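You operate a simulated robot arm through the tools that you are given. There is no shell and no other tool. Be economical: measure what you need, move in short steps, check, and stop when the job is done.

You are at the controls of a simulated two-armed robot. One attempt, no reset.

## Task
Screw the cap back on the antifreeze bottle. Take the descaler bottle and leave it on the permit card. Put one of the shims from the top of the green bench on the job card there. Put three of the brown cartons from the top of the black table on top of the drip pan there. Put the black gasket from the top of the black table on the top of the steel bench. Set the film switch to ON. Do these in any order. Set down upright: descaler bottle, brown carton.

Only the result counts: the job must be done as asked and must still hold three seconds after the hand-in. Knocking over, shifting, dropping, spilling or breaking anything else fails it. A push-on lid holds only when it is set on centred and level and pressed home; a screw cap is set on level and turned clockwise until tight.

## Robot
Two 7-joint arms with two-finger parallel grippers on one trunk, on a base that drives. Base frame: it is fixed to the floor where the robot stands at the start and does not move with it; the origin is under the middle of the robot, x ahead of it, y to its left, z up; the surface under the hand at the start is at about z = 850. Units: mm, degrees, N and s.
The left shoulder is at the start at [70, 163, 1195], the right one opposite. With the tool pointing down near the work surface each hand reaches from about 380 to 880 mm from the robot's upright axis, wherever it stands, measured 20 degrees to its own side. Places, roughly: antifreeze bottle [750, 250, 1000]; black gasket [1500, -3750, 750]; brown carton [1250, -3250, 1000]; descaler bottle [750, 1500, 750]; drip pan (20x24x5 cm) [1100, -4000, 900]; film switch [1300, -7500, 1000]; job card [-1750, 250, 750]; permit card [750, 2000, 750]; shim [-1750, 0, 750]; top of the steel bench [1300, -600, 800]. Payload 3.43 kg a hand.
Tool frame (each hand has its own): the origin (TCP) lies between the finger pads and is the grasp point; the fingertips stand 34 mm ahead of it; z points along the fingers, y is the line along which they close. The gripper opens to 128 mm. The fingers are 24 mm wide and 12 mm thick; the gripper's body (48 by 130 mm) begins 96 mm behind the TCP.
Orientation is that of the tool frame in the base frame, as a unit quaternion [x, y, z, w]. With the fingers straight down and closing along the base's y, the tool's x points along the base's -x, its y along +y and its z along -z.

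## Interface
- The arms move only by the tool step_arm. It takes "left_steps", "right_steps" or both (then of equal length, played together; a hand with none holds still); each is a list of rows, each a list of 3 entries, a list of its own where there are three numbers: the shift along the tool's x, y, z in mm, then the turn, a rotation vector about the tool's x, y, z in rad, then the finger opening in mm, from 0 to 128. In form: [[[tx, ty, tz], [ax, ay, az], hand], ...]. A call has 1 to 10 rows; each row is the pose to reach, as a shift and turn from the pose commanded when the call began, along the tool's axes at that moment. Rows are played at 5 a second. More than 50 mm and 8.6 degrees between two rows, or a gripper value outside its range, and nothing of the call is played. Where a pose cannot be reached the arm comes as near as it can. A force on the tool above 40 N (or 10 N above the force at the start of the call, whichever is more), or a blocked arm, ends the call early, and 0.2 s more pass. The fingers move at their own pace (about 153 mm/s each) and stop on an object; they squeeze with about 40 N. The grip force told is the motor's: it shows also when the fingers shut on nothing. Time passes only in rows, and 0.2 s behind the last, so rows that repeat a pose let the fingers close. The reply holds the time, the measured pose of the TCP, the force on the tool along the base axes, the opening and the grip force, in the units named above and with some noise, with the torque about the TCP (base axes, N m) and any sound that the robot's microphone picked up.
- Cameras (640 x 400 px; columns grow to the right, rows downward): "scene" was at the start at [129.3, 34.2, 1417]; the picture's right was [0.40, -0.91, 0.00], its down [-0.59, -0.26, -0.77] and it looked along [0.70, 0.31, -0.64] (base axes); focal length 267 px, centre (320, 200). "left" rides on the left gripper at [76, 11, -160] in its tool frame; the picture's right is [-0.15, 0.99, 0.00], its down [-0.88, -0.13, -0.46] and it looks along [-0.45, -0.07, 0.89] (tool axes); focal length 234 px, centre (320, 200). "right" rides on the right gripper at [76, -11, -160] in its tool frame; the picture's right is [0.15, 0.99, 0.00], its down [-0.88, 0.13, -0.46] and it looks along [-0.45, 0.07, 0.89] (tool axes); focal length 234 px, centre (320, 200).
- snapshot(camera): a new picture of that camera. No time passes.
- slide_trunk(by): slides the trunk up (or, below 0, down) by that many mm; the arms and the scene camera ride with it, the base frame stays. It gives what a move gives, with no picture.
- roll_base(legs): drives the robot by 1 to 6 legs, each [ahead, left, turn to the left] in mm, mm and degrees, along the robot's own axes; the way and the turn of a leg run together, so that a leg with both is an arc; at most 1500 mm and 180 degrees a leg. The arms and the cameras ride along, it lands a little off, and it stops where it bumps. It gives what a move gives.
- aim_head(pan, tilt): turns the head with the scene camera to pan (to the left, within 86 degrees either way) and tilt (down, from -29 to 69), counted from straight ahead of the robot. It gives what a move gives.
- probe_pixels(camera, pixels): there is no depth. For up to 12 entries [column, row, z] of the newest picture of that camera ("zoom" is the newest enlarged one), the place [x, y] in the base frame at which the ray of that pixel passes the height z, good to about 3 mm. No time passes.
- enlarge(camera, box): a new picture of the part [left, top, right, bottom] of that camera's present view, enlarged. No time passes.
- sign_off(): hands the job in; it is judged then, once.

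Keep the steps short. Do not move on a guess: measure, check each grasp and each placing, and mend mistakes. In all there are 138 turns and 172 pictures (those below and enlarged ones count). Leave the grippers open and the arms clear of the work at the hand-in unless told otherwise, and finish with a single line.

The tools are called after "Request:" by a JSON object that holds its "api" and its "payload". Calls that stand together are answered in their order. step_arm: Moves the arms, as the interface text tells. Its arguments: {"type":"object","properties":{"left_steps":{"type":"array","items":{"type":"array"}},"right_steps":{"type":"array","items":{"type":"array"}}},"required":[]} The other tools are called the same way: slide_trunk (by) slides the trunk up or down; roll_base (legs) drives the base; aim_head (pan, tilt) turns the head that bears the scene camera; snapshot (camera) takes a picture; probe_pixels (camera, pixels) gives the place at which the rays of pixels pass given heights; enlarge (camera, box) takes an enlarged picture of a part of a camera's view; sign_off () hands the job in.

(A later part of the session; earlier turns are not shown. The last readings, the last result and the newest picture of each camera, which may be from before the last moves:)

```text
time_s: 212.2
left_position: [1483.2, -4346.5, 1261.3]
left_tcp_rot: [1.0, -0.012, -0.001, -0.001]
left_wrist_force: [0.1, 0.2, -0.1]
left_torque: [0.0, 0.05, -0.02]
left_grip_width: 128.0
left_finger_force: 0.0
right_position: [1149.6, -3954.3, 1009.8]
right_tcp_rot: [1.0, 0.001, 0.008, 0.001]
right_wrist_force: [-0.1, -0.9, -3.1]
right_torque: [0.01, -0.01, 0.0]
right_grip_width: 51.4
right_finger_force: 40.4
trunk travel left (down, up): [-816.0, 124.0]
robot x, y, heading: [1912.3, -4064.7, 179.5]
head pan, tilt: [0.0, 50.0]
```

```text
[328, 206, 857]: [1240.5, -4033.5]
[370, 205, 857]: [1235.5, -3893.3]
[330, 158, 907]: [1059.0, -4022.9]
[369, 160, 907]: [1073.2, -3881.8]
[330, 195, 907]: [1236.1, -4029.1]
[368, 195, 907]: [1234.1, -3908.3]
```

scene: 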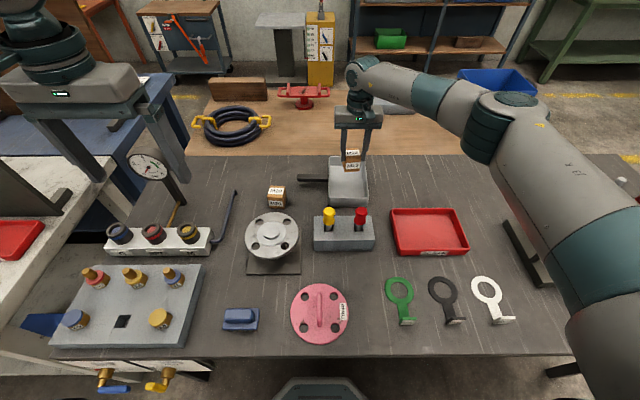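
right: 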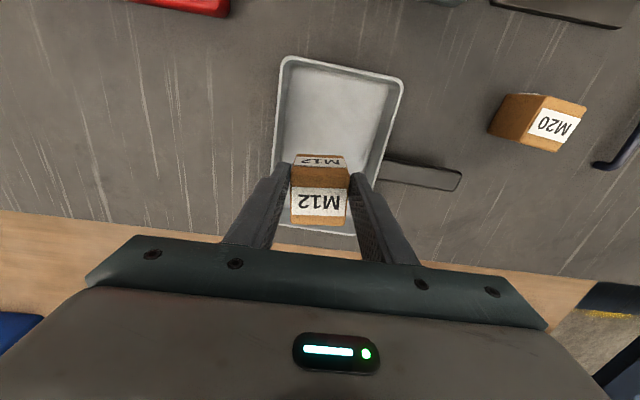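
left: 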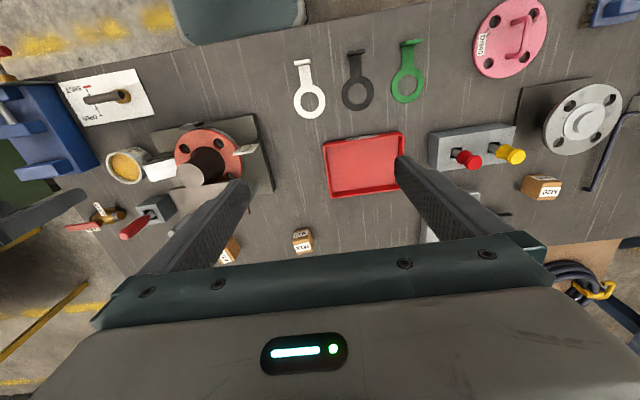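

Pan spans x 1047–1240, y −4028…−3906, so the cartons go in a row along x. Rebalance the trunk (arm up 150, trunk down 150), then move to x≈1100 for the far slot.

Request:
{"api": "step_arm", "payload": {"right_steps": [[[0, 5, -40], [0, 0, 0], 0], [[0, 10, -80], [0, 0, 0], 0], [[0, 13, -120], [0, 0, 0], 0], [[0, 13, -150], [0, 0, 0], 0]]}}

Request:
{"api": "slide_trunk", "payload": {"by": -150}}

Request:
{"api": "step_arm", "payload": {"right_steps": [[[-25, 0, 0], [0, 0, 0], 0], [[-50, 0, 0], [0, 0, 0], 0], [[-50, 0, 20], [0, 0, 0], 0], [[-50, 0, 40], [0, 0, 0], 0], [[-50, 0, 40], [0, 0, 0], 0]]}}

Request:
{"api": "snapshot", "payload": {"camera": "right"}}

Request:
{"api": "enlarge", "payload": {"camera": "scene", "box": [290, 80, 410, 170]}}

```text
time_s: 213.2
left_position: [1483.1, -4347.4, 1262.1]
left_tcp_rot: [1.0, -0.01, -0.001, -0.003]
left_wrist_force: [0.0, 0.2, -1.0]
left_torque: [0.02, 0.03, 0.02]
left_grip_width: 128.2
left_finger_force: 0.2
right_position: [1148.6, -3964.3, 1162.5]
right_tcp_rot: [1.0, 0.002, 0.008, -0.001]
right_wrist_force: [1.0, 0.9, -3.3]
right_torque: [0.0, -0.04, -0.02]
right_grip_width: 51.3
right_finger_force: 39.9
trunk travel left (down, up): [-816.0, 124.0]
robot x, y, heading: [1920.6, -4064.7, 179.6]
head pan, tilt: [0.0, 50.0]
```

```text
time_s: 214.9
left_position: [1482.5, -4346.9, 1112.3]
left_tcp_rot: [1.0, -0.011, -0.001, -0.002]
left_wrist_force: [-0.5, 0.1, -0.1]
left_torque: [0.03, 0.01, -0.02]
left_grip_width: 128.1
left_finger_force: 0.1
right_position: [1147.8, -3962.8, 1011.3]
right_tcp_rot: [1.0, 0.001, 0.008, 0.0]
right_wrist_force: [-0.2, 0.1, -2.2]
right_torque: [0.0, -0.08, 0.0]
right_grip_width: 51.3
right_finger_force: 39.5
trunk travel left (down, up): [-666.0, 274.0]
robot x, y, heading: [1914.2, -4063.7, 179.5]
head pan, tilt: [0.0, 50.0]
```

```text
time_s: 216.1
left_position: [1486.6, -4345.8, 1113.3]
left_tcp_rot: [1.0, -0.011, -0.003, -0.001]
left_wrist_force: [0.4, 1.0, 0.8]
left_torque: [-0.02, -0.03, 0.01]
left_grip_width: 128.1
left_finger_force: 0.1
right_position: [1099.9, -3964.0, 975.2]
right_tcp_rot: [1.0, 0.002, 0.003, 0.001]
right_wrist_force: [-7.5, 4.2, 36.6]
right_torque: [0.31, 0.14, 0.35]
right_grip_width: 50.5
right_finger_force: 40.2
trunk travel left (down, up): [-666.0, 274.0]
robot x, y, heading: [1915.7, -4063.1, 179.5]
head pan, tilt: [0.0, 50.0]
```

```text
56 pictures are left
```

right: 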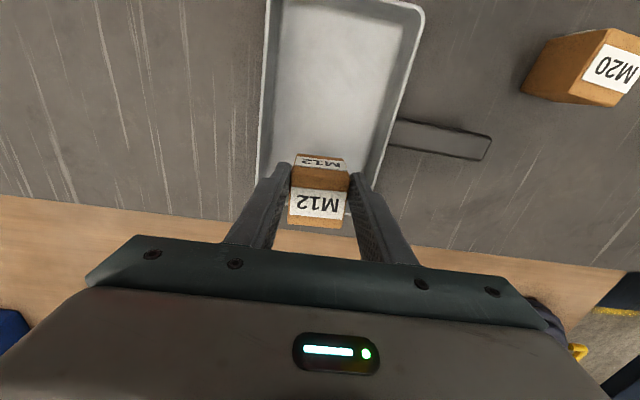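

```text
4.44 times, centred on (350, 125) of scene
```

zoom: 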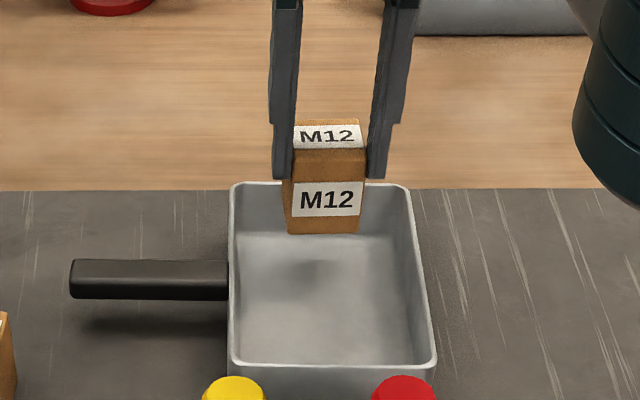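

Contact at 37 N: the carton's back edge is on the far rim. Lift 30 and come back 25 mm.

Request:
{"api": "step_arm", "payload": {"right_steps": [[[0, 0, -15], [0, 0, 0], 0], [[0, 0, -35], [0, 0, 0], 0], [[25, 0, -35], [0, 0, 0], 0], [[25, 0, -35], [0, 0, 0], 0]]}}

Request:
{"api": "snapshot", "payload": {"camera": "right"}}

Request:
{"api": "enlarge", "payload": {"camera": "scene", "box": [290, 80, 410, 210]}}

```text
time_s: 217.1
left_position: [1482.3, -4346.6, 1112.0]
left_tcp_rot: [1.0, -0.012, 0.001, -0.002]
left_wrist_force: [-0.4, 0.0, 0.3]
left_torque: [-0.02, 0.03, 0.02]
left_grip_width: 128.1
left_finger_force: 0.0
right_position: [1100.2, -3960.4, 1007.5]
right_tcp_rot: [1.0, 0.001, 0.009, 0.001]
right_wrist_force: [0.5, -0.4, -3.5]
right_torque: [-0.04, -0.03, -0.01]
right_grip_width: 49.6
right_finger_force: 40.1
right hand out of reach, approached as far as the arm can: row 3, 4
trunk travel left (down, up): [-666.0, 274.0]
robot x, y, heading: [1919.3, -4063.3, 179.7]
head pan, tilt: [0.0, 50.0]
```

```text
54 pictures are left
```

right: 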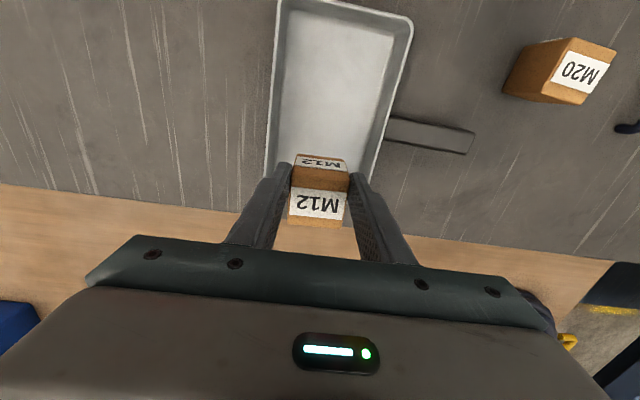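

```text
3.08 times, centred on (350, 145) of scene
```

zoom: 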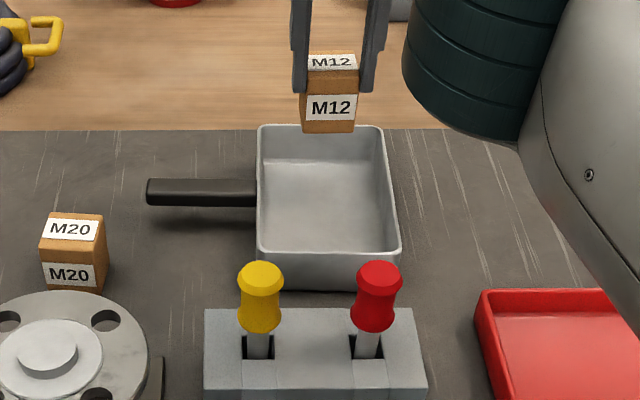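

Request:
{"api": "probe_pixels", "payload": {"camera": "zoom", "pixels": [[258, 127, 907], [382, 127, 907], [258, 250, 907], [400, 253, 907], [302, 133, 937], [355, 133, 937], [275, 160, 860], [372, 160, 860]]}}

Request:
{"api": "probe_pixels", "payload": {"camera": "right", "pixels": [[413, 17, 907], [280, 0, 907], [380, 155, 907], [266, 165, 907], [293, 155, 937], [347, 157, 937], [290, 224, 997], [342, 226, 997]]}}

```text
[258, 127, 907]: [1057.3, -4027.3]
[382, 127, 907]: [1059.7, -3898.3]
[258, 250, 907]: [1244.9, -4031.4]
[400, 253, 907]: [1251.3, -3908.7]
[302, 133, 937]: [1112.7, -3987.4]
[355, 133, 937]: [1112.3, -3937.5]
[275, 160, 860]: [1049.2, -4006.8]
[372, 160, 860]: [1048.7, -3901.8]
```

```text
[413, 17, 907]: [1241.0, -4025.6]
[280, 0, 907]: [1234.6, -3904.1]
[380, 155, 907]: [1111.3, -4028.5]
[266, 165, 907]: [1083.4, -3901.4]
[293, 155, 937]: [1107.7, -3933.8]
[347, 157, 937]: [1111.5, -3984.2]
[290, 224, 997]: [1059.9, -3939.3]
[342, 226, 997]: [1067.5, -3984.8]
```

The carton spans x 1060–1112 and the rim is at 1058. Move +14 mm toward me, check.

Request:
{"api": "step_arm", "payload": {"right_steps": [[[7, 2, 0], [0, 0, 0], 0], [[14, 2, 0], [0, 0, 0], 0], [[14, 2, 20], [0, 0, 0], 0], [[14, 2, 30], [0, 0, 0], 0]]}}

```text
time_s: 218.1
left_position: [1482.5, -4346.4, 1111.0]
left_tcp_rot: [1.0, -0.011, 0.0, -0.002]
left_wrist_force: [0.1, 0.5, -0.6]
left_torque: [-0.03, 0.02, -0.02]
left_grip_width: 128.2
left_finger_force: 0.1
right_position: [1097.9, -3958.4, 985.3]
right_tcp_rot: [1.0, 0.001, 0.01, 0.001]
right_wrist_force: [-0.3, -0.4, -3.3]
right_torque: [0.0, -0.06, -0.04]
right_grip_width: 49.9
right_finger_force: 40.2
right hand out of reach, approached as far as the arm can: row 1, 2, 3, 4
trunk travel left (down, up): [-666.0, 274.0]
robot x, y, heading: [1917.2, -4065.6, 179.3]
head pan, tilt: [0.0, 50.0]
```

The arm seems locked at full stretch. Instead I'll back the base 14 mm and lower by the trunk.

Request:
{"api": "roll_base", "payload": {"legs": [[-15, 0, 0]]}}

Request:
{"api": "slide_trunk", "payload": {"by": -30}}

Request:
{"api": "enlarge", "payload": {"camera": "scene", "box": [290, 60, 410, 190]}}

```text
time_s: 218.9
left_position: [1494.2, -4346.9, 1110.1]
left_tcp_rot: [1.0, -0.012, 0.001, -0.001]
left_wrist_force: [-1.8, -0.5, -0.1]
left_torque: [-0.01, -0.02, -0.03]
left_grip_width: 128.2
left_finger_force: 0.0
right_position: [1110.3, -3958.2, 983.9]
right_tcp_rot: [1.0, 0.0, 0.01, 0.0]
right_wrist_force: [-0.6, 0.1, -3.0]
right_torque: [0.0, -0.06, -0.01]
right_grip_width: 49.7
right_finger_force: 40.1
trunk travel left (down, up): [-666.0, 274.0]
robot x, y, heading: [1930.9, -4064.1, 179.4]
head pan, tilt: [0.0, 50.0]
```

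```text
time_s: 219.5
left_position: [1498.2, -4347.2, 1089.7]
left_tcp_rot: [1.0, -0.012, -0.002, -0.001]
left_wrist_force: [-0.4, -0.4, -0.4]
left_torque: [0.01, -0.05, 0.02]
left_grip_width: 128.1
left_finger_force: 0.0
right_position: [1112.0, -3957.7, 974.3]
right_tcp_rot: [1.0, 0.001, 0.003, 0.0]
right_wrist_force: [10.7, -0.6, 21.8]
right_torque: [0.06, -0.47, -0.06]
right_grip_width: 49.3
right_finger_force: 40.1
trunk travel left (down, up): [-643.0, 297.0]
robot x, y, heading: [1933.2, -4062.8, 179.9]
head pan, tilt: [0.0, 50.0]
stopped: the force on the tool passed its limit at 52 N (the readings are from after the stop); the commanded pose is now the measured one
```

```text
3.08 times, centred on (350, 125) of scene
```

zoom: 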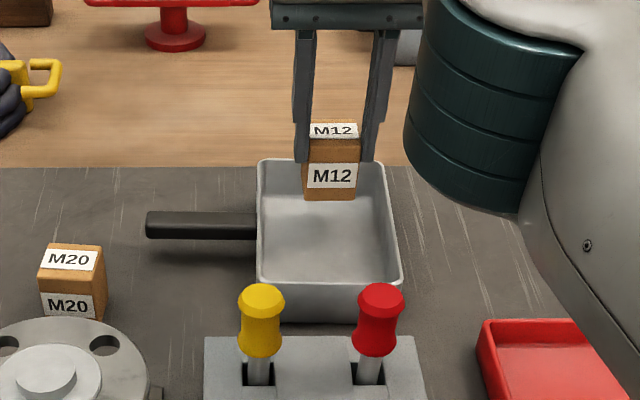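

Contact again at the same height. Maybe the pan behaves as a solid top at rim height. Test at the middle: lift, back 45, lower again.

Request:
{"api": "slide_trunk", "payload": {"by": 25}}

Request:
{"api": "roll_base", "payload": {"legs": [[-45, 0, 0]]}}

Request:
{"api": "slide_trunk", "payload": {"by": -22}}

Request:
{"api": "slide_trunk", "payload": {"by": -8}}

Request:
{"api": "enlarge", "payload": {"camera": "scene", "box": [290, 60, 410, 190]}}

```text
time_s: 220.2
left_position: [1496.1, -4345.6, 1115.1]
left_tcp_rot: [1.0, -0.011, -0.001, -0.001]
left_wrist_force: [0.5, 0.6, -0.5]
left_torque: [0.04, -0.03, 0.01]
left_grip_width: 127.9
left_finger_force: 0.1
right_position: [1113.2, -3958.6, 994.7]
right_tcp_rot: [1.0, 0.0, 0.003, 0.0]
right_wrist_force: [0.0, 0.2, -3.0]
right_torque: [0.0, -0.05, 0.02]
right_grip_width: 49.6
right_finger_force: 40.1
trunk travel left (down, up): [-668.0, 272.0]
robot x, y, heading: [1930.8, -4062.1, 179.6]
head pan, tilt: [0.0, 50.0]
```

```text
time_s: 221.1
left_position: [1539.3, -4347.0, 1111.0]
left_tcp_rot: [1.0, -0.01, 0.001, -0.002]
left_wrist_force: [-0.6, 0.3, 0.2]
left_torque: [-0.01, -0.03, 0.01]
left_grip_width: 128.0
left_finger_force: 0.1
right_position: [1151.9, -3958.8, 992.1]
right_tcp_rot: [1.0, 0.002, 0.006, -0.001]
right_wrist_force: [-0.2, 0.0, -3.4]
right_torque: [0.0, -0.09, 0.01]
right_grip_width: 49.6
right_finger_force: 39.5
trunk travel left (down, up): [-668.0, 272.0]
robot x, y, heading: [1979.0, -4062.2, 179.7]
head pan, tilt: [0.0, 50.0]
```

```text
time_s: 221.8
left_position: [1543.9, -4347.1, 1092.1]
left_tcp_rot: [1.0, -0.011, -0.001, -0.002]
left_wrist_force: [-0.2, 0.0, 0.3]
left_torque: [-0.01, -0.01, -0.03]
left_grip_width: 128.0
left_finger_force: 0.0
right_position: [1155.4, -3958.3, 974.9]
right_tcp_rot: [1.0, 0.002, 0.002, 0.001]
right_wrist_force: [1.3, -1.2, 8.4]
right_torque: [-0.01, -0.15, -0.03]
right_grip_width: 49.6
right_finger_force: 39.8
trunk travel left (down, up): [-646.0, 294.0]
robot x, y, heading: [1977.1, -4064.2, 179.5]
head pan, tilt: [0.0, 50.0]
```

```text
time_s: 222.4
left_position: [1543.9, -4347.7, 1084.2]
left_tcp_rot: [1.0, -0.01, 0.0, -0.002]
left_wrist_force: [0.2, 0.5, 0.1]
left_torque: [0.01, -0.02, 0.03]
left_grip_width: 128.1
left_finger_force: 0.1
right_position: [1155.3, -3958.2, 974.1]
right_tcp_rot: [1.0, 0.001, -0.002, 0.001]
right_wrist_force: [8.5, -1.1, 19.8]
right_torque: [0.05, -0.87, -0.02]
right_grip_width: 49.4
right_finger_force: 40.5
trunk travel left (down, up): [-638.0, 302.0]
robot x, y, heading: [1973.3, -4061.1, 179.3]
head pan, tilt: [0.0, 50.0]
stopped: the force on the tool passed its limit at 41 N (the readings are from after the stop); the commanded pose is now the measured one
```

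```text
3.08 times, centred on (350, 125) of scene
```

zoom: 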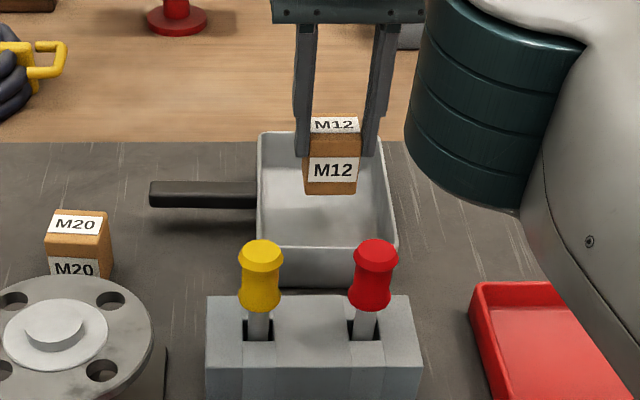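

It rests at about z 904 in the middle as well, so the pan carries things at rim height. Go back to the far slot: lift, ahead 42, lower to light contact, release.

Request:
{"api": "slide_trunk", "payload": {"by": 22}}

Request:
{"api": "roll_base", "payload": {"legs": [[42, 0, 0]]}}

Request:
{"api": "slide_trunk", "payload": {"by": -17}}

Request:
{"api": "snapshot", "payload": {"camera": "right"}}

```text
time_s: 223.1
left_position: [1542.7, -4347.1, 1107.0]
left_tcp_rot: [1.0, -0.01, -0.001, -0.002]
left_wrist_force: [-0.2, 0.2, 0.0]
left_torque: [-0.01, -0.02, 0.0]
left_grip_width: 128.0
left_finger_force: 0.0
right_position: [1154.3, -3959.5, 992.4]
right_tcp_rot: [1.0, 0.001, -0.001, 0.0]
right_wrist_force: [-0.3, 0.0, -3.1]
right_torque: [0.0, -0.06, 0.02]
right_grip_width: 49.4
right_finger_force: 40.3
trunk travel left (down, up): [-660.0, 280.0]
robot x, y, heading: [1974.6, -4066.5, 179.5]
head pan, tilt: [0.0, 50.0]
```

```text
time_s: 223.9
left_position: [1504.6, -4347.7, 1106.7]
left_tcp_rot: [1.0, -0.011, -0.002, -0.002]
left_wrist_force: [0.8, -0.1, 0.7]
left_torque: [0.0, 0.04, 0.0]
left_grip_width: 127.8
left_finger_force: 0.0
right_position: [1115.4, -3958.1, 994.8]
right_tcp_rot: [1.0, 0.002, -0.003, 0.0]
right_wrist_force: [0.3, 0.9, -2.1]
right_torque: [-0.03, 0.01, 0.02]
right_grip_width: 49.0
right_finger_force: 40.3
trunk travel left (down, up): [-660.0, 280.0]
robot x, y, heading: [1929.2, -4065.8, 179.8]
head pan, tilt: [0.0, 50.0]
```

```text
time_s: 224.6
left_position: [1499.9, -4347.7, 1087.9]
left_tcp_rot: [1.0, -0.011, -0.001, -0.002]
left_wrist_force: [0.0, -0.8, -0.3]
left_torque: [-0.02, -0.05, -0.02]
left_grip_width: 128.0
left_finger_force: 0.0
right_position: [1111.4, -3960.5, 976.1]
right_tcp_rot: [1.0, 0.002, -0.001, 0.0]
right_wrist_force: [-0.1, -1.3, -3.9]
right_torque: [-0.03, -0.08, 0.04]
right_grip_width: 49.6
right_finger_force: 39.6
trunk travel left (down, up): [-643.0, 297.0]
robot x, y, heading: [1932.3, -4063.2, 179.7]
head pan, tilt: [0.0, 50.0]
```

```text
50 pictures are left
```

right: 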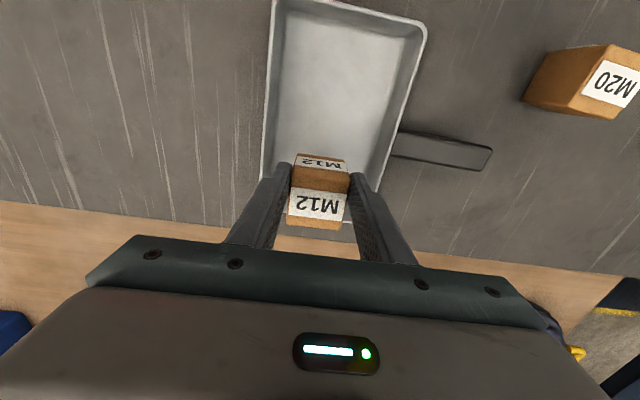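

Request:
{"api": "slide_trunk", "payload": {"by": -4}}

Request:
{"api": "step_arm", "payload": {"right_steps": [[[0, 0, 0], [0, 0, 0], 70], [[0, 0, 0], [0, 0, 0], 90], [[0, 0, 0], [0, 0, 0], 90]]}}

Request:
{"api": "slide_trunk", "payload": {"by": 120}}

Request:
{"api": "snapshot", "payload": {"camera": "right"}}

Request:
{"api": "enlarge", "payload": {"camera": "scene", "box": [270, 90, 410, 220]}}

```text
time_s: 225.1
left_position: [1502.1, -4347.7, 1085.1]
left_tcp_rot: [1.0, -0.011, -0.001, -0.001]
left_wrist_force: [1.0, 0.8, 0.1]
left_torque: [-0.03, 0.0, -0.02]
left_grip_width: 128.2
left_finger_force: 0.0
right_position: [1112.7, -3960.1, 975.2]
right_tcp_rot: [1.0, 0.002, -0.003, 0.0]
right_wrist_force: [-5.7, 0.1, 12.2]
right_torque: [0.02, 0.2, 0.01]
right_grip_width: 49.7
right_finger_force: 40.0
trunk travel left (down, up): [-639.0, 301.0]
robot x, y, heading: [1933.3, -4062.4, 180.0]
head pan, tilt: [0.0, 50.0]
```

```text
time_s: 225.9
left_position: [1500.6, -4347.5, 1085.2]
left_tcp_rot: [1.0, -0.011, 0.0, -0.001]
left_wrist_force: [0.1, -0.4, 0.4]
left_torque: [0.09, -0.04, -0.01]
left_grip_width: 128.3
left_finger_force: 0.1
right_position: [1112.1, -3959.2, 971.0]
right_tcp_rot: [1.0, 0.002, 0.0, 0.0]
right_wrist_force: [-0.2, 0.2, 0.3]
right_torque: [0.0, -0.01, 0.01]
right_grip_width: 89.9
right_finger_force: 0.0
trunk travel left (down, up): [-639.0, 301.0]
robot x, y, heading: [1936.5, -4063.4, 179.8]
head pan, tilt: [0.0, 50.0]
```

```text
time_s: 227.4
left_position: [1501.3, -4346.7, 1204.8]
left_tcp_rot: [1.0, -0.01, -0.001, -0.002]
left_wrist_force: [0.2, -0.6, 0.7]
left_torque: [0.0, 0.02, -0.03]
left_grip_width: 127.5
left_finger_force: 0.0
right_position: [1112.2, -3960.2, 1092.5]
right_tcp_rot: [1.0, 0.002, 0.0, -0.001]
right_wrist_force: [-0.8, 0.1, 0.0]
right_torque: [0.0, 0.01, 0.02]
right_grip_width: 90.1
right_finger_force: 0.1
trunk travel left (down, up): [-759.0, 181.0]
robot x, y, heading: [1936.5, -4065.6, 179.9]
head pan, tilt: [0.0, 50.0]
```

```text
49 pictures are left
```

right: 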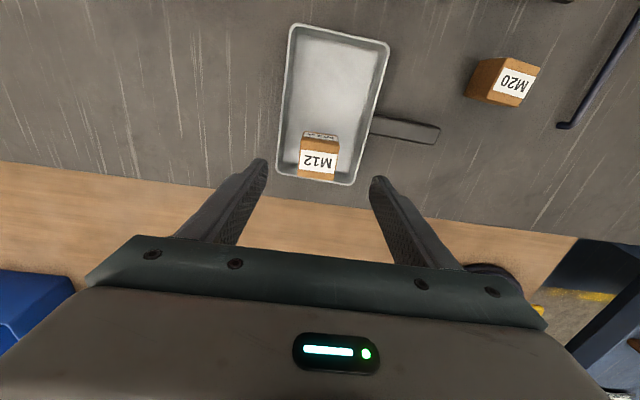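

```text
3.08 times, centred on (340, 155) of scene
```

zoom: 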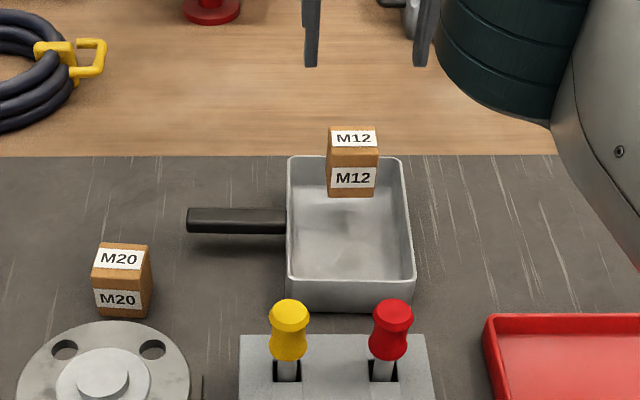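

M12 stands upright on the pan. Next M20; measure it.

Request:
{"api": "probe_pixels", "payload": {"camera": "right", "pixels": [[506, 57, 917], [541, 67, 917], [522, 107, 917], [493, 100, 917], [300, 135, 964], [337, 137, 964], [304, 178, 964], [335, 182, 964]]}}

Request:
{"api": "probe_pixels", "payload": {"camera": "zoom", "pixels": [[98, 243, 917], [147, 246, 917], [92, 281, 917], [151, 285, 917], [93, 310, 857], [150, 316, 857], [328, 196, 904], [374, 196, 904], [328, 196, 860], [374, 196, 860]]}}

```text
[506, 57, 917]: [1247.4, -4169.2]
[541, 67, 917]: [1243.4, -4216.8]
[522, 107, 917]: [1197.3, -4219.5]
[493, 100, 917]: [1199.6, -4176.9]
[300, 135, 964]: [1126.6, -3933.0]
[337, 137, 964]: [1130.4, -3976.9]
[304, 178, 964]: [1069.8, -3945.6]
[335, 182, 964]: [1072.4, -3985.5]
```

```text
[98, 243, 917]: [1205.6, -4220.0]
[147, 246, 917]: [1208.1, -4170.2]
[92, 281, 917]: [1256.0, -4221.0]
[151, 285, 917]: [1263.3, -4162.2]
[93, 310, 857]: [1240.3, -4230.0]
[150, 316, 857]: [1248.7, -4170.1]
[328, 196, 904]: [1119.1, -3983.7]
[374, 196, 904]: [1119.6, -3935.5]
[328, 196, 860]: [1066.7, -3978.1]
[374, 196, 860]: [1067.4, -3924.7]
```

M20 centre ≈(1225,−4195). Drive left 235 and back 113 so the hand stands above it.

Request:
{"api": "roll_base", "payload": {"legs": [[-113, 0, 0], [0, 234, 0]]}}

Request:
{"api": "snapshot", "payload": {"camera": "right"}}

```text
time_s: 230.0
left_position: [1616.4, -4581.7, 1205.2]
left_tcp_rot: [1.0, -0.011, -0.001, -0.002]
left_wrist_force: [0.1, 0.4, 0.2]
left_torque: [-0.03, -0.02, 0.02]
left_grip_width: 127.9
left_finger_force: 0.1
right_position: [1226.8, -4193.4, 1091.2]
right_tcp_rot: [1.0, 0.003, 0.0, 0.001]
right_wrist_force: [0.7, -0.9, 0.4]
right_torque: [-0.01, 0.02, -0.03]
right_grip_width: 90.2
right_finger_force: 0.2
trunk travel left (down, up): [-759.0, 181.0]
robot x, y, heading: [2047.0, -4298.4, 179.9]
head pan, tilt: [0.0, 50.0]
```

```text
47 pictures are left
```

right: 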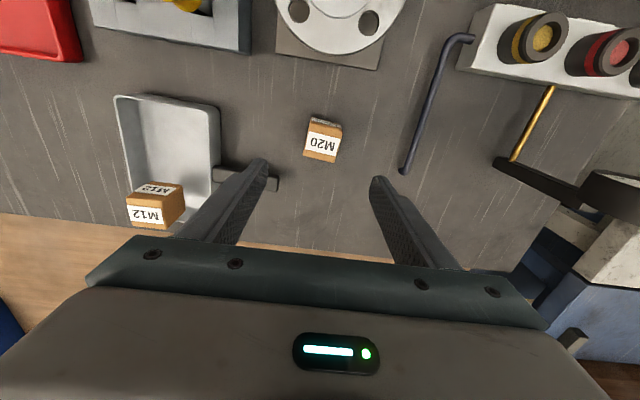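

Request:
{"api": "probe_pixels", "payload": {"camera": "right", "pixels": [[310, 131, 917], [343, 138, 917], [303, 156, 917], [334, 163, 917], [150, 100, 907], [219, 108, 907], [272, 190, 900]]}}

```text
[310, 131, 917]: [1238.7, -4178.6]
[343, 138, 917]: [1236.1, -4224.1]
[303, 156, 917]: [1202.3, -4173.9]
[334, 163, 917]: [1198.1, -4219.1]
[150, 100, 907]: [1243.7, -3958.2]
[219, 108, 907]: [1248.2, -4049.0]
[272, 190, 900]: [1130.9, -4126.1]
```

M20 centre ≈(1219,−4199). Nudge the right hand while raising the left by 150 for clearance, then lower the trunk.

Request:
{"api": "step_arm", "payload": {"left_steps": [[[0, 0, -40], [0, 0, 0], 128], [[0, 0, -80], [0, 0, 0], 128], [[0, 0, -120], [0, 0, 0], 128], [[0, 0, -150], [0, 0, 0], 128]], "right_steps": [[[0, 3, 0], [0, 0, 0], 90], [[0, 6, 0], [0, 0, 0], 90], [[0, 6, 0], [0, 0, 0], 90], [[0, 6, 0], [0, 0, 0], 90]]}}

Request:
{"api": "slide_trunk", "payload": {"by": -160}}

Request:
{"api": "snapshot", "payload": {"camera": "right"}}

```text
time_s: 231.0
left_position: [1620.4, -4581.7, 1354.0]
left_tcp_rot: [1.0, -0.01, -0.001, -0.001]
left_wrist_force: [0.1, -0.1, 0.7]
left_torque: [-0.03, -0.01, -0.01]
left_grip_width: 128.0
left_finger_force: 0.0
right_position: [1228.3, -4199.6, 1093.2]
right_tcp_rot: [1.0, 0.001, -0.002, 0.0]
right_wrist_force: [-0.5, -0.1, -0.1]
right_torque: [0.02, -0.01, 0.0]
right_grip_width: 90.3
right_finger_force: 0.0
trunk travel left (down, up): [-759.0, 181.0]
robot x, y, heading: [2043.8, -4302.4, 179.6]
head pan, tilt: [0.0, 50.0]
```

```text
time_s: 232.8
left_position: [1618.7, -4582.9, 1191.0]
left_tcp_rot: [1.0, -0.01, 0.0, -0.002]
left_wrist_force: [1.0, 0.1, 0.6]
left_torque: [0.01, -0.02, -0.03]
left_grip_width: 128.1
left_finger_force: 0.0
right_position: [1227.9, -4201.4, 933.9]
right_tcp_rot: [1.0, 0.001, -0.001, 0.0]
right_wrist_force: [0.6, 0.1, -0.7]
right_torque: [0.01, -0.01, 0.0]
right_grip_width: 90.0
right_finger_force: 0.0
trunk travel left (down, up): [-599.0, 341.0]
robot x, y, heading: [2049.6, -4296.8, 179.6]
head pan, tilt: [0.0, 50.0]
```

```text
46 pictures are left
```

right: 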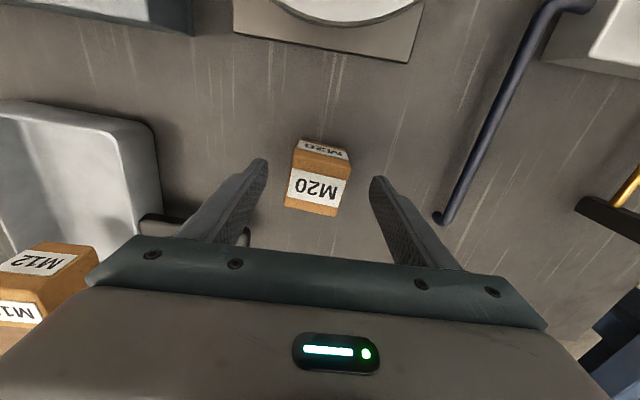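

Request:
{"api": "slide_trunk", "payload": {"by": -8}}

Request:
{"api": "step_arm", "payload": {"right_steps": [[[0, 0, 0], [0, 0, 0], 50], [[0, 0, 0], [0, 0, 0], 0], [[0, 0, 0], [0, 0, 0], 0], [[0, 0, 0], [0, 0, 0], 0]]}}

Request:
{"api": "slide_trunk", "payload": {"by": 140}}

Request:
{"api": "roll_base", "payload": {"legs": [[0, -234, 0], [59, 0, 0]]}}

Request:
{"api": "snapshot", "payload": {"camera": "right"}}

```text
time_s: 233.4
left_position: [1619.5, -4584.0, 1183.7]
left_tcp_rot: [1.0, -0.01, -0.001, -0.002]
left_wrist_force: [-0.1, -0.7, 0.3]
left_torque: [0.0, 0.01, 0.02]
left_grip_width: 128.2
left_finger_force: 0.0
right_position: [1227.2, -4200.4, 923.6]
right_tcp_rot: [1.0, 0.001, 0.0, 0.0]
right_wrist_force: [0.4, -0.1, 0.3]
right_torque: [0.01, -0.02, 0.01]
right_grip_width: 90.0
right_finger_force: 0.1
trunk travel left (down, up): [-591.0, 349.0]
robot x, y, heading: [2051.4, -4298.5, 179.9]
head pan, tilt: [0.0, 50.0]
```

```text
time_s: 234.4
left_position: [1619.3, -4582.4, 1185.0]
left_tcp_rot: [1.0, -0.011, -0.001, -0.002]
left_wrist_force: [0.3, 0.3, -0.2]
left_torque: [0.02, 0.01, -0.01]
left_grip_width: 128.1
left_finger_force: 0.1
right_position: [1227.8, -4200.1, 924.9]
right_tcp_rot: [1.0, 0.002, -0.002, 0.0]
right_wrist_force: [-0.3, 1.1, 2.7]
right_torque: [0.25, 0.01, -0.04]
right_grip_width: 50.5
right_finger_force: 40.1
trunk travel left (down, up): [-591.0, 349.0]
robot x, y, heading: [2045.7, -4299.9, 179.7]
head pan, tilt: [0.0, 50.0]
```

```text
time_s: 236.1
left_position: [1618.9, -4582.8, 1322.5]
left_tcp_rot: [1.0, -0.011, 0.001, -0.002]
left_wrist_force: [0.0, -0.5, 0.3]
left_torque: [0.01, 0.0, 0.05]
left_grip_width: 128.0
left_finger_force: 0.1
right_position: [1227.3, -4201.4, 1064.4]
right_tcp_rot: [1.0, 0.001, 0.0, 0.0]
right_wrist_force: [0.0, -0.8, -3.5]
right_torque: [-0.01, -0.03, 0.01]
right_grip_width: 50.0
right_finger_force: 40.3
trunk travel left (down, up): [-731.0, 209.0]
robot x, y, heading: [2047.5, -4298.7, 179.7]
head pan, tilt: [0.0, 50.0]
```

```text
time_s: 238.3
left_position: [1566.9, -4354.2, 1327.2]
left_tcp_rot: [1.0, -0.01, -0.002, -0.002]
left_wrist_force: [0.4, -0.6, -0.2]
left_torque: [0.03, 0.05, 0.01]
left_grip_width: 128.2
left_finger_force: 0.0
right_position: [1173.5, -3972.5, 1069.0]
right_tcp_rot: [1.0, 0.003, -0.003, 0.0]
right_wrist_force: [1.6, 0.0, -2.5]
right_torque: [0.02, 0.03, 0.0]
right_grip_width: 49.6
right_finger_force: 39.9
trunk travel left (down, up): [-731.0, 209.0]
robot x, y, heading: [1990.9, -4066.6, 179.6]
head pan, tilt: [0.0, 50.0]
```

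```text
45 pictures are left
```

right: 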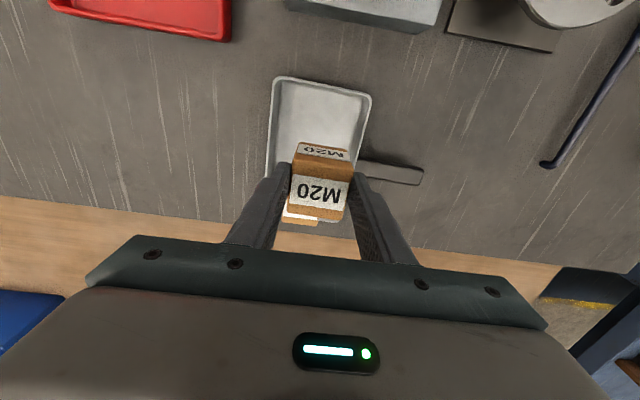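

Place M20 with TCP x≈1162: ahead 11, lower.

Request:
{"api": "roll_base", "payload": {"legs": [[11, 0, 0]]}}

Request:
{"api": "slide_trunk", "payload": {"by": -90}}

Request:
{"api": "snapshot", "payload": {"camera": "right"}}

Request:
{"api": "enlarge", "payload": {"camera": "scene", "box": [270, 60, 410, 190]}}

```text
time_s: 239.1
left_position: [1552.2, -4352.8, 1324.8]
left_tcp_rot: [1.0, -0.01, 0.0, -0.002]
left_wrist_force: [0.6, -0.7, -0.1]
left_torque: [0.03, 0.02, 0.05]
left_grip_width: 128.0
left_finger_force: 0.0
right_position: [1158.7, -3972.1, 1065.4]
right_tcp_rot: [1.0, 0.002, -0.002, -0.001]
right_wrist_force: [-0.5, -0.7, -3.0]
right_torque: [0.02, -0.02, 0.03]
right_grip_width: 49.5
right_finger_force: 40.3
trunk travel left (down, up): [-731.0, 209.0]
robot x, y, heading: [1978.7, -4070.3, 179.5]
head pan, tilt: [0.0, 50.0]
```

```text
time_s: 240.3
left_position: [1551.6, -4353.3, 1234.4]
left_tcp_rot: [1.0, -0.01, -0.001, -0.002]
left_wrist_force: [-0.3, 0.0, 0.6]
left_torque: [-0.05, 0.01, 0.02]
left_grip_width: 128.1
left_finger_force: 0.1
right_position: [1160.2, -3972.7, 975.2]
right_tcp_rot: [1.0, 0.003, -0.001, 0.0]
right_wrist_force: [1.6, -0.5, -0.6]
right_torque: [0.04, -0.05, -0.04]
right_grip_width: 49.3
right_finger_force: 39.7
trunk travel left (down, up): [-641.0, 299.0]
robot x, y, heading: [1980.7, -4071.1, 179.6]
head pan, tilt: [0.0, 50.0]
```

```text
44 pictures are left
```

right: 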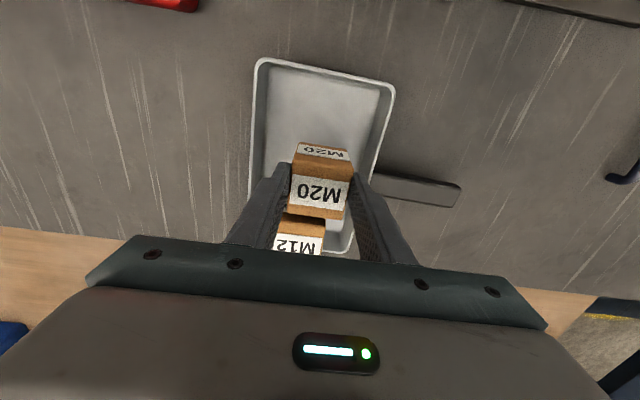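

```text
3.08 times, centred on (340, 125) of scene
```

zoom: 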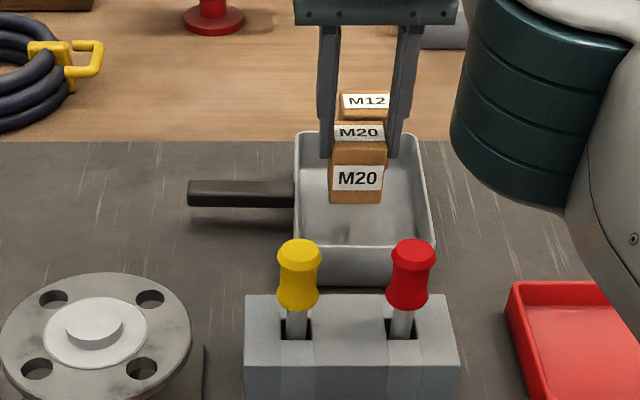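

Request:
{"api": "slide_trunk", "payload": {"by": -3}}

Request:
{"api": "step_arm", "payload": {"right_steps": [[[0, 0, 0], [0, 0, 0], 65], [[0, 0, 0], [0, 0, 0], 90], [[0, 0, 0], [0, 0, 0], 90]]}}

Request:
{"api": "slide_trunk", "payload": {"by": 200}}

Request:
{"api": "enlarge", "payload": {"camera": "scene", "box": [270, 120, 410, 250]}}

```text
time_s: 240.9
left_position: [1553.4, -4354.2, 1232.3]
left_tcp_rot: [1.0, -0.009, -0.001, -0.002]
left_wrist_force: [0.5, 0.4, -0.2]
left_torque: [0.01, -0.01, 0.01]
left_grip_width: 128.0
left_finger_force: 0.0
right_position: [1159.0, -3971.8, 974.1]
right_tcp_rot: [1.0, 0.002, -0.004, 0.0]
right_wrist_force: [-3.8, 0.1, 15.2]
right_torque: [0.02, -0.14, -0.03]
right_grip_width: 49.7
right_finger_force: 39.7
trunk travel left (down, up): [-638.0, 302.0]
robot x, y, heading: [1979.5, -4069.5, 180.0]
head pan, tilt: [0.0, 50.0]
```

```text
time_s: 241.7
left_position: [1551.6, -4352.5, 1232.0]
left_tcp_rot: [1.0, -0.008, -0.001, -0.002]
left_wrist_force: [-0.3, 0.0, -0.4]
left_torque: [0.02, 0.01, 0.01]
left_grip_width: 127.9
left_finger_force: 0.1
right_position: [1158.2, -3972.4, 970.5]
right_tcp_rot: [1.0, 0.002, -0.001, -0.001]
right_wrist_force: [0.2, 0.5, -0.2]
right_torque: [0.02, -0.03, -0.01]
right_grip_width: 90.0
right_finger_force: 0.0
trunk travel left (down, up): [-638.0, 302.0]
robot x, y, heading: [1978.8, -4068.3, 180.1]
head pan, tilt: [0.0, 50.0]
```

```text
time_s: 243.8
left_position: [1550.9, -4352.7, 1430.6]
left_tcp_rot: [1.0, -0.009, -0.001, -0.002]
left_wrist_force: [0.5, 0.5, -0.2]
left_torque: [0.02, 0.02, -0.02]
left_grip_width: 127.8
left_finger_force: 0.0
right_position: [1159.5, -3972.7, 1171.9]
right_tcp_rot: [1.0, 0.002, -0.001, 0.0]
right_wrist_force: [0.7, 0.4, -0.6]
right_torque: [0.0, 0.03, -0.01]
right_grip_width: 90.1
right_finger_force: 0.1
trunk travel left (down, up): [-838.0, 102.0]
robot x, y, heading: [1983.5, -4068.6, 179.7]
head pan, tilt: [0.0, 50.0]
```

```text
3.08 times, centred on (340, 185) of scene
```

zoom: 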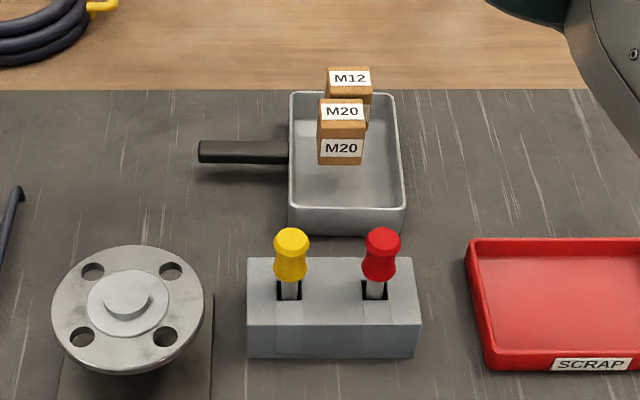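

Both stand. Now M24 at ≈(1145,−3305), turned ≈19°. Drive right 667, ahead 12, yaw the hand to match, and look.

Request:
{"api": "roll_base", "payload": {"legs": [[0, -667, 0], [12, 0, 0]]}}

Request:
{"api": "step_arm", "payload": {"right_steps": [[[0, 0, 0], [0, 0, -0.11], 90], [[0, 0, 0], [0, 0, -0.22], 90], [[0, 0, 0], [0, 0, -0.33], 90], [[0, 0, 0], [0, 0, -0.33], 90]]}}

Request:
{"api": "slide_trunk", "payload": {"by": -110}}

Request:
{"api": "snapshot", "payload": {"camera": "right"}}

```text
time_s: 247.9
left_position: [1546.0, -3688.5, 1433.7]
left_tcp_rot: [1.0, -0.01, -0.003, -0.002]
left_wrist_force: [0.7, -0.3, 0.3]
left_torque: [-0.02, 0.09, 0.0]
left_grip_width: 128.0
left_finger_force: 0.1
right_position: [1152.4, -3305.9, 1175.1]
right_tcp_rot: [1.0, 0.002, -0.003, -0.001]
right_wrist_force: [1.0, -0.3, 0.6]
right_torque: [-0.01, 0.03, 0.0]
right_grip_width: 90.0
right_finger_force: 0.0
trunk travel left (down, up): [-838.0, 102.0]
robot x, y, heading: [1970.8, -3405.6, 180.1]
head pan, tilt: [0.0, 50.0]
```

```text
time_s: 248.9
left_position: [1541.0, -3689.0, 1431.0]
left_tcp_rot: [1.0, -0.01, -0.001, -0.002]
left_wrist_force: [0.9, -0.2, 0.8]
left_torque: [0.01, -0.02, 0.0]
left_grip_width: 128.1
left_finger_force: 0.0
right_position: [1157.8, -3304.7, 1166.2]
right_tcp_rot: [0.986, 0.167, -0.001, 0.001]
right_wrist_force: [0.7, 0.1, -0.3]
right_torque: [0.0, 0.01, -0.01]
right_grip_width: 89.9
right_finger_force: 0.1
right hand out of reach, approached as far as the arm can: row 3, 4
trunk travel left (down, up): [-838.0, 102.0]
robot x, y, heading: [1970.5, -3408.5, 179.7]
head pan, tilt: [0.0, 50.0]
```

```text
time_s: 250.3
left_position: [1542.1, -3689.1, 1322.8]
left_tcp_rot: [1.0, -0.01, -0.002, -0.001]
left_wrist_force: [0.5, -0.2, -1.0]
left_torque: [-0.01, 0.0, 0.01]
left_grip_width: 128.0
left_finger_force: 0.1
right_position: [1158.1, -3303.4, 1057.8]
right_tcp_rot: [0.986, 0.166, -0.003, -0.001]
right_wrist_force: [-0.8, -0.3, -0.3]
right_torque: [0.01, -0.01, 0.0]
right_grip_width: 90.3
right_finger_force: 0.2
trunk travel left (down, up): [-728.0, 212.0]
robot x, y, heading: [1970.4, -3405.5, 179.7]
head pan, tilt: [0.0, 50.0]
```

```text
41 pictures are left
```

right: 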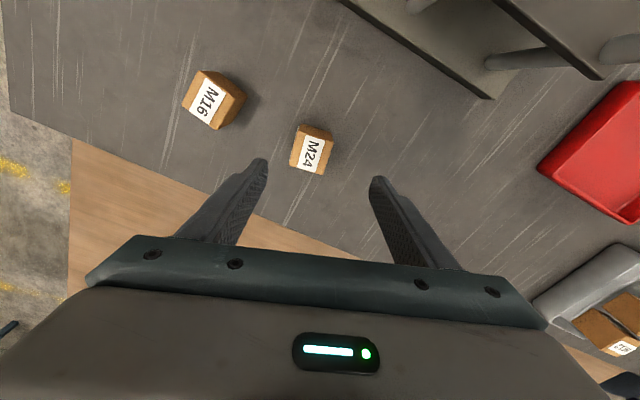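

Request:
{"api": "probe_pixels", "payload": {"camera": "right", "pixels": [[301, 133, 917], [333, 140, 917], [291, 165, 917], [323, 174, 917]]}}

```text
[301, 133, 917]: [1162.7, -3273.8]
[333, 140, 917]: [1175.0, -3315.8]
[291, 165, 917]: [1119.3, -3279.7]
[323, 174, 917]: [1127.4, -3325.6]
```

Request:
{"api": "roll_base", "payload": {"legs": [[9, -4, 0]]}}

Request:
{"api": "slide_trunk", "payload": {"by": -132}}

Request:
{"api": "snapshot", "payload": {"camera": "right"}}

```text
time_s: 251.0
left_position: [1535.5, -3685.6, 1322.2]
left_tcp_rot: [1.0, -0.01, -0.002, -0.003]
left_wrist_force: [0.7, -0.1, -0.6]
left_torque: [-0.04, 0.03, -0.01]
left_grip_width: 127.9
left_finger_force: 0.1
right_position: [1151.3, -3300.9, 1060.4]
right_tcp_rot: [0.986, 0.165, -0.004, 0.0]
right_wrist_force: [0.4, -1.1, 0.7]
right_torque: [0.0, 0.04, 0.03]
right_grip_width: 89.9
right_finger_force: 0.1
trunk travel left (down, up): [-728.0, 212.0]
robot x, y, heading: [1963.2, -3400.6, 179.6]
head pan, tilt: [0.0, 50.0]
```

```text
time_s: 252.6
left_position: [1533.3, -3684.6, 1189.6]
left_tcp_rot: [1.0, -0.01, -0.001, -0.002]
left_wrist_force: [-0.3, 0.0, -0.3]
left_torque: [-0.03, 0.01, -0.01]
left_grip_width: 127.9
left_finger_force: 0.1
right_position: [1148.7, -3300.8, 925.9]
right_tcp_rot: [0.986, 0.166, -0.003, 0.0]
right_wrist_force: [-0.3, 0.0, -0.5]
right_torque: [0.0, 0.03, 0.03]
right_grip_width: 89.7
right_finger_force: 0.1
trunk travel left (down, up): [-596.0, 344.0]
robot x, y, heading: [1961.5, -3397.6, 179.6]
head pan, tilt: [0.0, 50.0]
```

```text
40 pictures are left
```

right: 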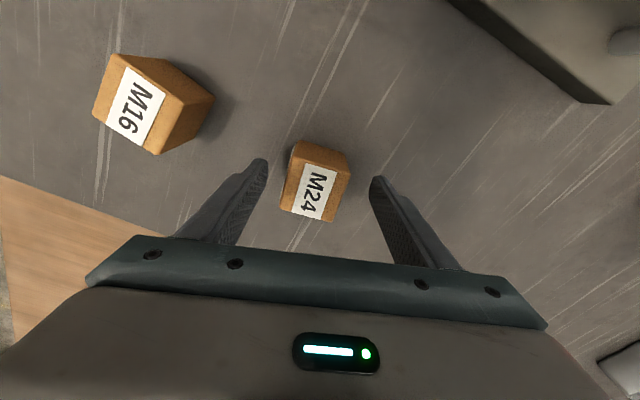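

Close, lift 230, carry to the pan: left 670, back 64, unyaw.

Request:
{"api": "step_arm", "payload": {"right_steps": [[[0, 0, 0], [0, 0, 0], 50], [[0, 0, 0], [0, 0, 0], 0], [[0, 0, 0], [0, 0, 0], 0], [[0, 0, 0], [0, 0, 0], 0]]}}

Request:
{"api": "slide_trunk", "payload": {"by": 235}}

Request:
{"api": "roll_base", "payload": {"legs": [[-64, 0, 0], [0, 668, 0]]}}

Request:
{"api": "step_arm", "payload": {"right_steps": [[[0, 0, 0], [0, 0, 0.11], 0], [[0, 0, 0], [0, 0, 0.22], 0], [[0, 0, 0], [0, 0, 0.33], 0], [[0, 0, 0], [0, 0, 0.33], 0]]}}

Request:
{"api": "slide_trunk", "payload": {"by": -150}}

Request:
{"api": "snapshot", "payload": {"camera": "right"}}

```text
time_s: 253.6
left_position: [1533.6, -3683.9, 1190.4]
left_tcp_rot: [1.0, -0.009, -0.001, -0.002]
left_wrist_force: [0.2, 0.1, -0.5]
left_torque: [0.0, 0.01, -0.04]
left_grip_width: 128.0
left_finger_force: 0.1
right_position: [1148.4, -3300.4, 926.3]
right_tcp_rot: [0.986, 0.166, -0.003, -0.001]
right_wrist_force: [-2.5, 0.7, 3.2]
right_torque: [0.04, 0.04, -0.06]
right_grip_width: 50.2
right_finger_force: 40.0
trunk travel left (down, up): [-596.0, 344.0]
robot x, y, heading: [1963.0, -3400.4, 179.6]
head pan, tilt: [0.0, 50.0]
```

```text
time_s: 256.1
left_position: [1531.8, -3683.9, 1424.5]
left_tcp_rot: [1.0, -0.01, -0.001, -0.002]
left_wrist_force: [-0.1, 0.1, 0.6]
left_torque: [-0.03, 0.0, 0.0]
left_grip_width: 128.1
left_finger_force: 0.1
right_position: [1150.4, -3300.1, 1160.5]
right_tcp_rot: [0.986, 0.165, -0.002, 0.0]
right_wrist_force: [-0.3, 0.4, -1.9]
right_torque: [0.0, 0.01, -0.01]
right_grip_width: 50.0
right_finger_force: 40.3
trunk travel left (down, up): [-831.0, 109.0]
robot x, y, heading: [1962.9, -3399.3, 179.9]
head pan, tilt: [0.0, 50.0]
```

```text
time_s: 260.4
left_position: [1594.7, -4359.6, 1423.7]
left_tcp_rot: [1.0, -0.006, -0.002, -0.001]
left_wrist_force: [-0.3, -0.5, 0.2]
left_torque: [-0.03, 0.02, 0.01]
left_grip_width: 128.1
left_finger_force: 0.1
right_position: [1210.4, -3977.4, 1161.0]
right_tcp_rot: [0.986, 0.169, -0.003, 0.0]
right_wrist_force: [-0.2, 0.5, -3.3]
right_torque: [0.03, -0.02, -0.02]
right_grip_width: 49.6
right_finger_force: 40.0
trunk travel left (down, up): [-831.0, 109.0]
robot x, y, heading: [2021.7, -4078.4, -179.9]
head pan, tilt: [0.0, 50.0]
```

```text
time_s: 261.4
left_position: [1596.5, -4360.5, 1424.8]
left_tcp_rot: [1.0, -0.007, -0.001, -0.002]
left_wrist_force: [0.3, -0.6, 0.4]
left_torque: [0.03, -0.02, -0.02]
left_grip_width: 127.6
left_finger_force: 0.0
right_position: [1209.2, -3978.1, 1160.5]
right_tcp_rot: [1.0, 0.005, -0.001, 0.0]
right_wrist_force: [0.5, 0.8, -2.8]
right_torque: [0.0, 0.01, 0.02]
right_grip_width: 49.7
right_finger_force: 39.4
trunk travel left (down, up): [-831.0, 109.0]
robot x, y, heading: [2021.6, -4074.2, -180.0]
head pan, tilt: [0.0, 50.0]
```

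```text
time_s: 263.1
left_position: [1592.8, -4360.6, 1273.6]
left_tcp_rot: [1.0, -0.007, -0.001, -0.003]
left_wrist_force: [-0.5, 0.2, -0.5]
left_torque: [0.0, -0.02, 0.01]
left_grip_width: 128.1
left_finger_force: 0.1
right_position: [1208.3, -3977.6, 1009.0]
right_tcp_rot: [1.0, 0.004, -0.001, 0.0]
right_wrist_force: [-0.1, 0.8, -3.2]
right_torque: [-0.01, -0.04, -0.03]
right_grip_width: 49.5
right_finger_force: 40.1
trunk travel left (down, up): [-681.0, 259.0]
robot x, y, heading: [2020.8, -4072.7, -179.8]
head pan, tilt: [0.0, 50.0]
```

```text
39 pictures are left
```

right: 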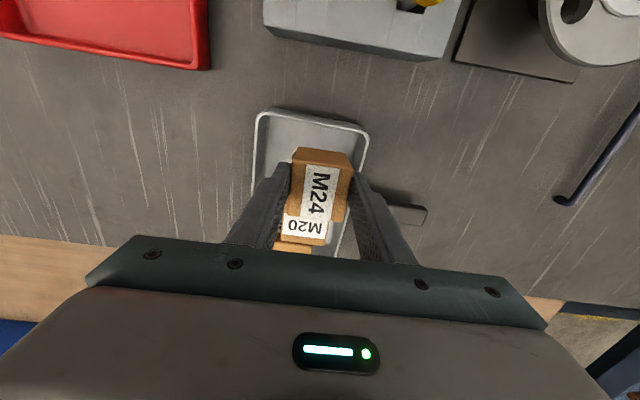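

Request:
{"api": "probe_pixels", "payload": {"camera": "zoom", "pixels": [[340, 164, 904], [320, 163, 904], [345, 208, 907]]}}

Request:
{"api": "probe_pixels", "payload": {"camera": "right", "pixels": [[300, 148, 938], [350, 155, 938], [285, 223, 964], [328, 229, 964], [265, 112, 907], [365, 128, 907]]}}

```text
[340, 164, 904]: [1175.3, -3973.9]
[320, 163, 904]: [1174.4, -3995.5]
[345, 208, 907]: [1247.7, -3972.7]
```

```text
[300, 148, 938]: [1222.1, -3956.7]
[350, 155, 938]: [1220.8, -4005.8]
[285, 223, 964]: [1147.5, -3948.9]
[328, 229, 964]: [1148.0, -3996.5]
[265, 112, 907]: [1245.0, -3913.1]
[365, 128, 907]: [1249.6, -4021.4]
```

M20's front is at 1175; M24 needs 14 mm more toward me. Back 14, lower, release.

Request:
{"api": "roll_base", "payload": {"legs": [[-14, 0, 0]]}}

Request:
{"api": "slide_trunk", "payload": {"by": -32}}

Request:
{"api": "snapshot", "payload": {"camera": "right"}}

```text
time_s: 263.9
left_position: [1607.7, -4360.6, 1273.6]
left_tcp_rot: [1.0, -0.007, 0.0, -0.002]
left_wrist_force: [-0.5, -0.4, 0.6]
left_torque: [0.0, -0.07, 0.02]
left_grip_width: 127.8
left_finger_force: 0.0
right_position: [1222.0, -3978.0, 1008.1]
right_tcp_rot: [1.0, 0.004, -0.001, 0.0]
right_wrist_force: [-0.4, -0.8, -3.5]
right_torque: [0.0, -0.03, -0.01]
right_grip_width: 49.7
right_finger_force: 40.0
trunk travel left (down, up): [-681.0, 259.0]
robot x, y, heading: [2036.0, -4072.2, -179.9]
head pan, tilt: [0.0, 50.0]
```

```text
time_s: 264.7
left_position: [1610.7, -4359.6, 1242.5]
left_tcp_rot: [1.0, -0.008, -0.002, -0.001]
left_wrist_force: [-0.1, -0.7, 0.5]
left_torque: [0.02, 0.0, -0.03]
left_grip_width: 128.2
left_finger_force: 0.1
right_position: [1223.9, -3978.4, 979.0]
right_tcp_rot: [1.0, 0.005, -0.003, 0.0]
right_wrist_force: [-0.3, 0.4, -3.6]
right_torque: [0.01, -0.03, 0.01]
right_grip_width: 49.4
right_finger_force: 39.9
trunk travel left (down, up): [-649.0, 291.0]
robot x, y, heading: [2039.1, -4070.8, -179.7]
head pan, tilt: [0.0, 50.0]
```

```text
38 pictures are left
```

right: 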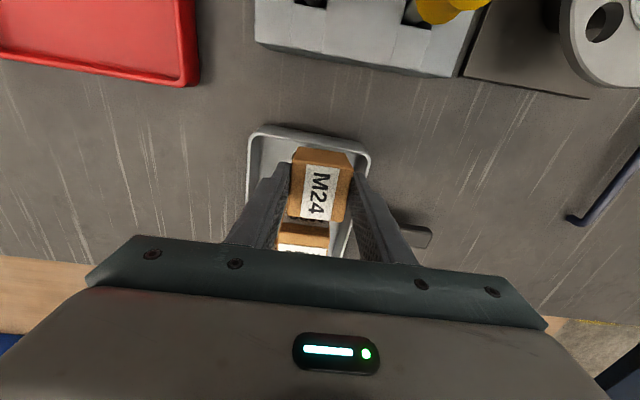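

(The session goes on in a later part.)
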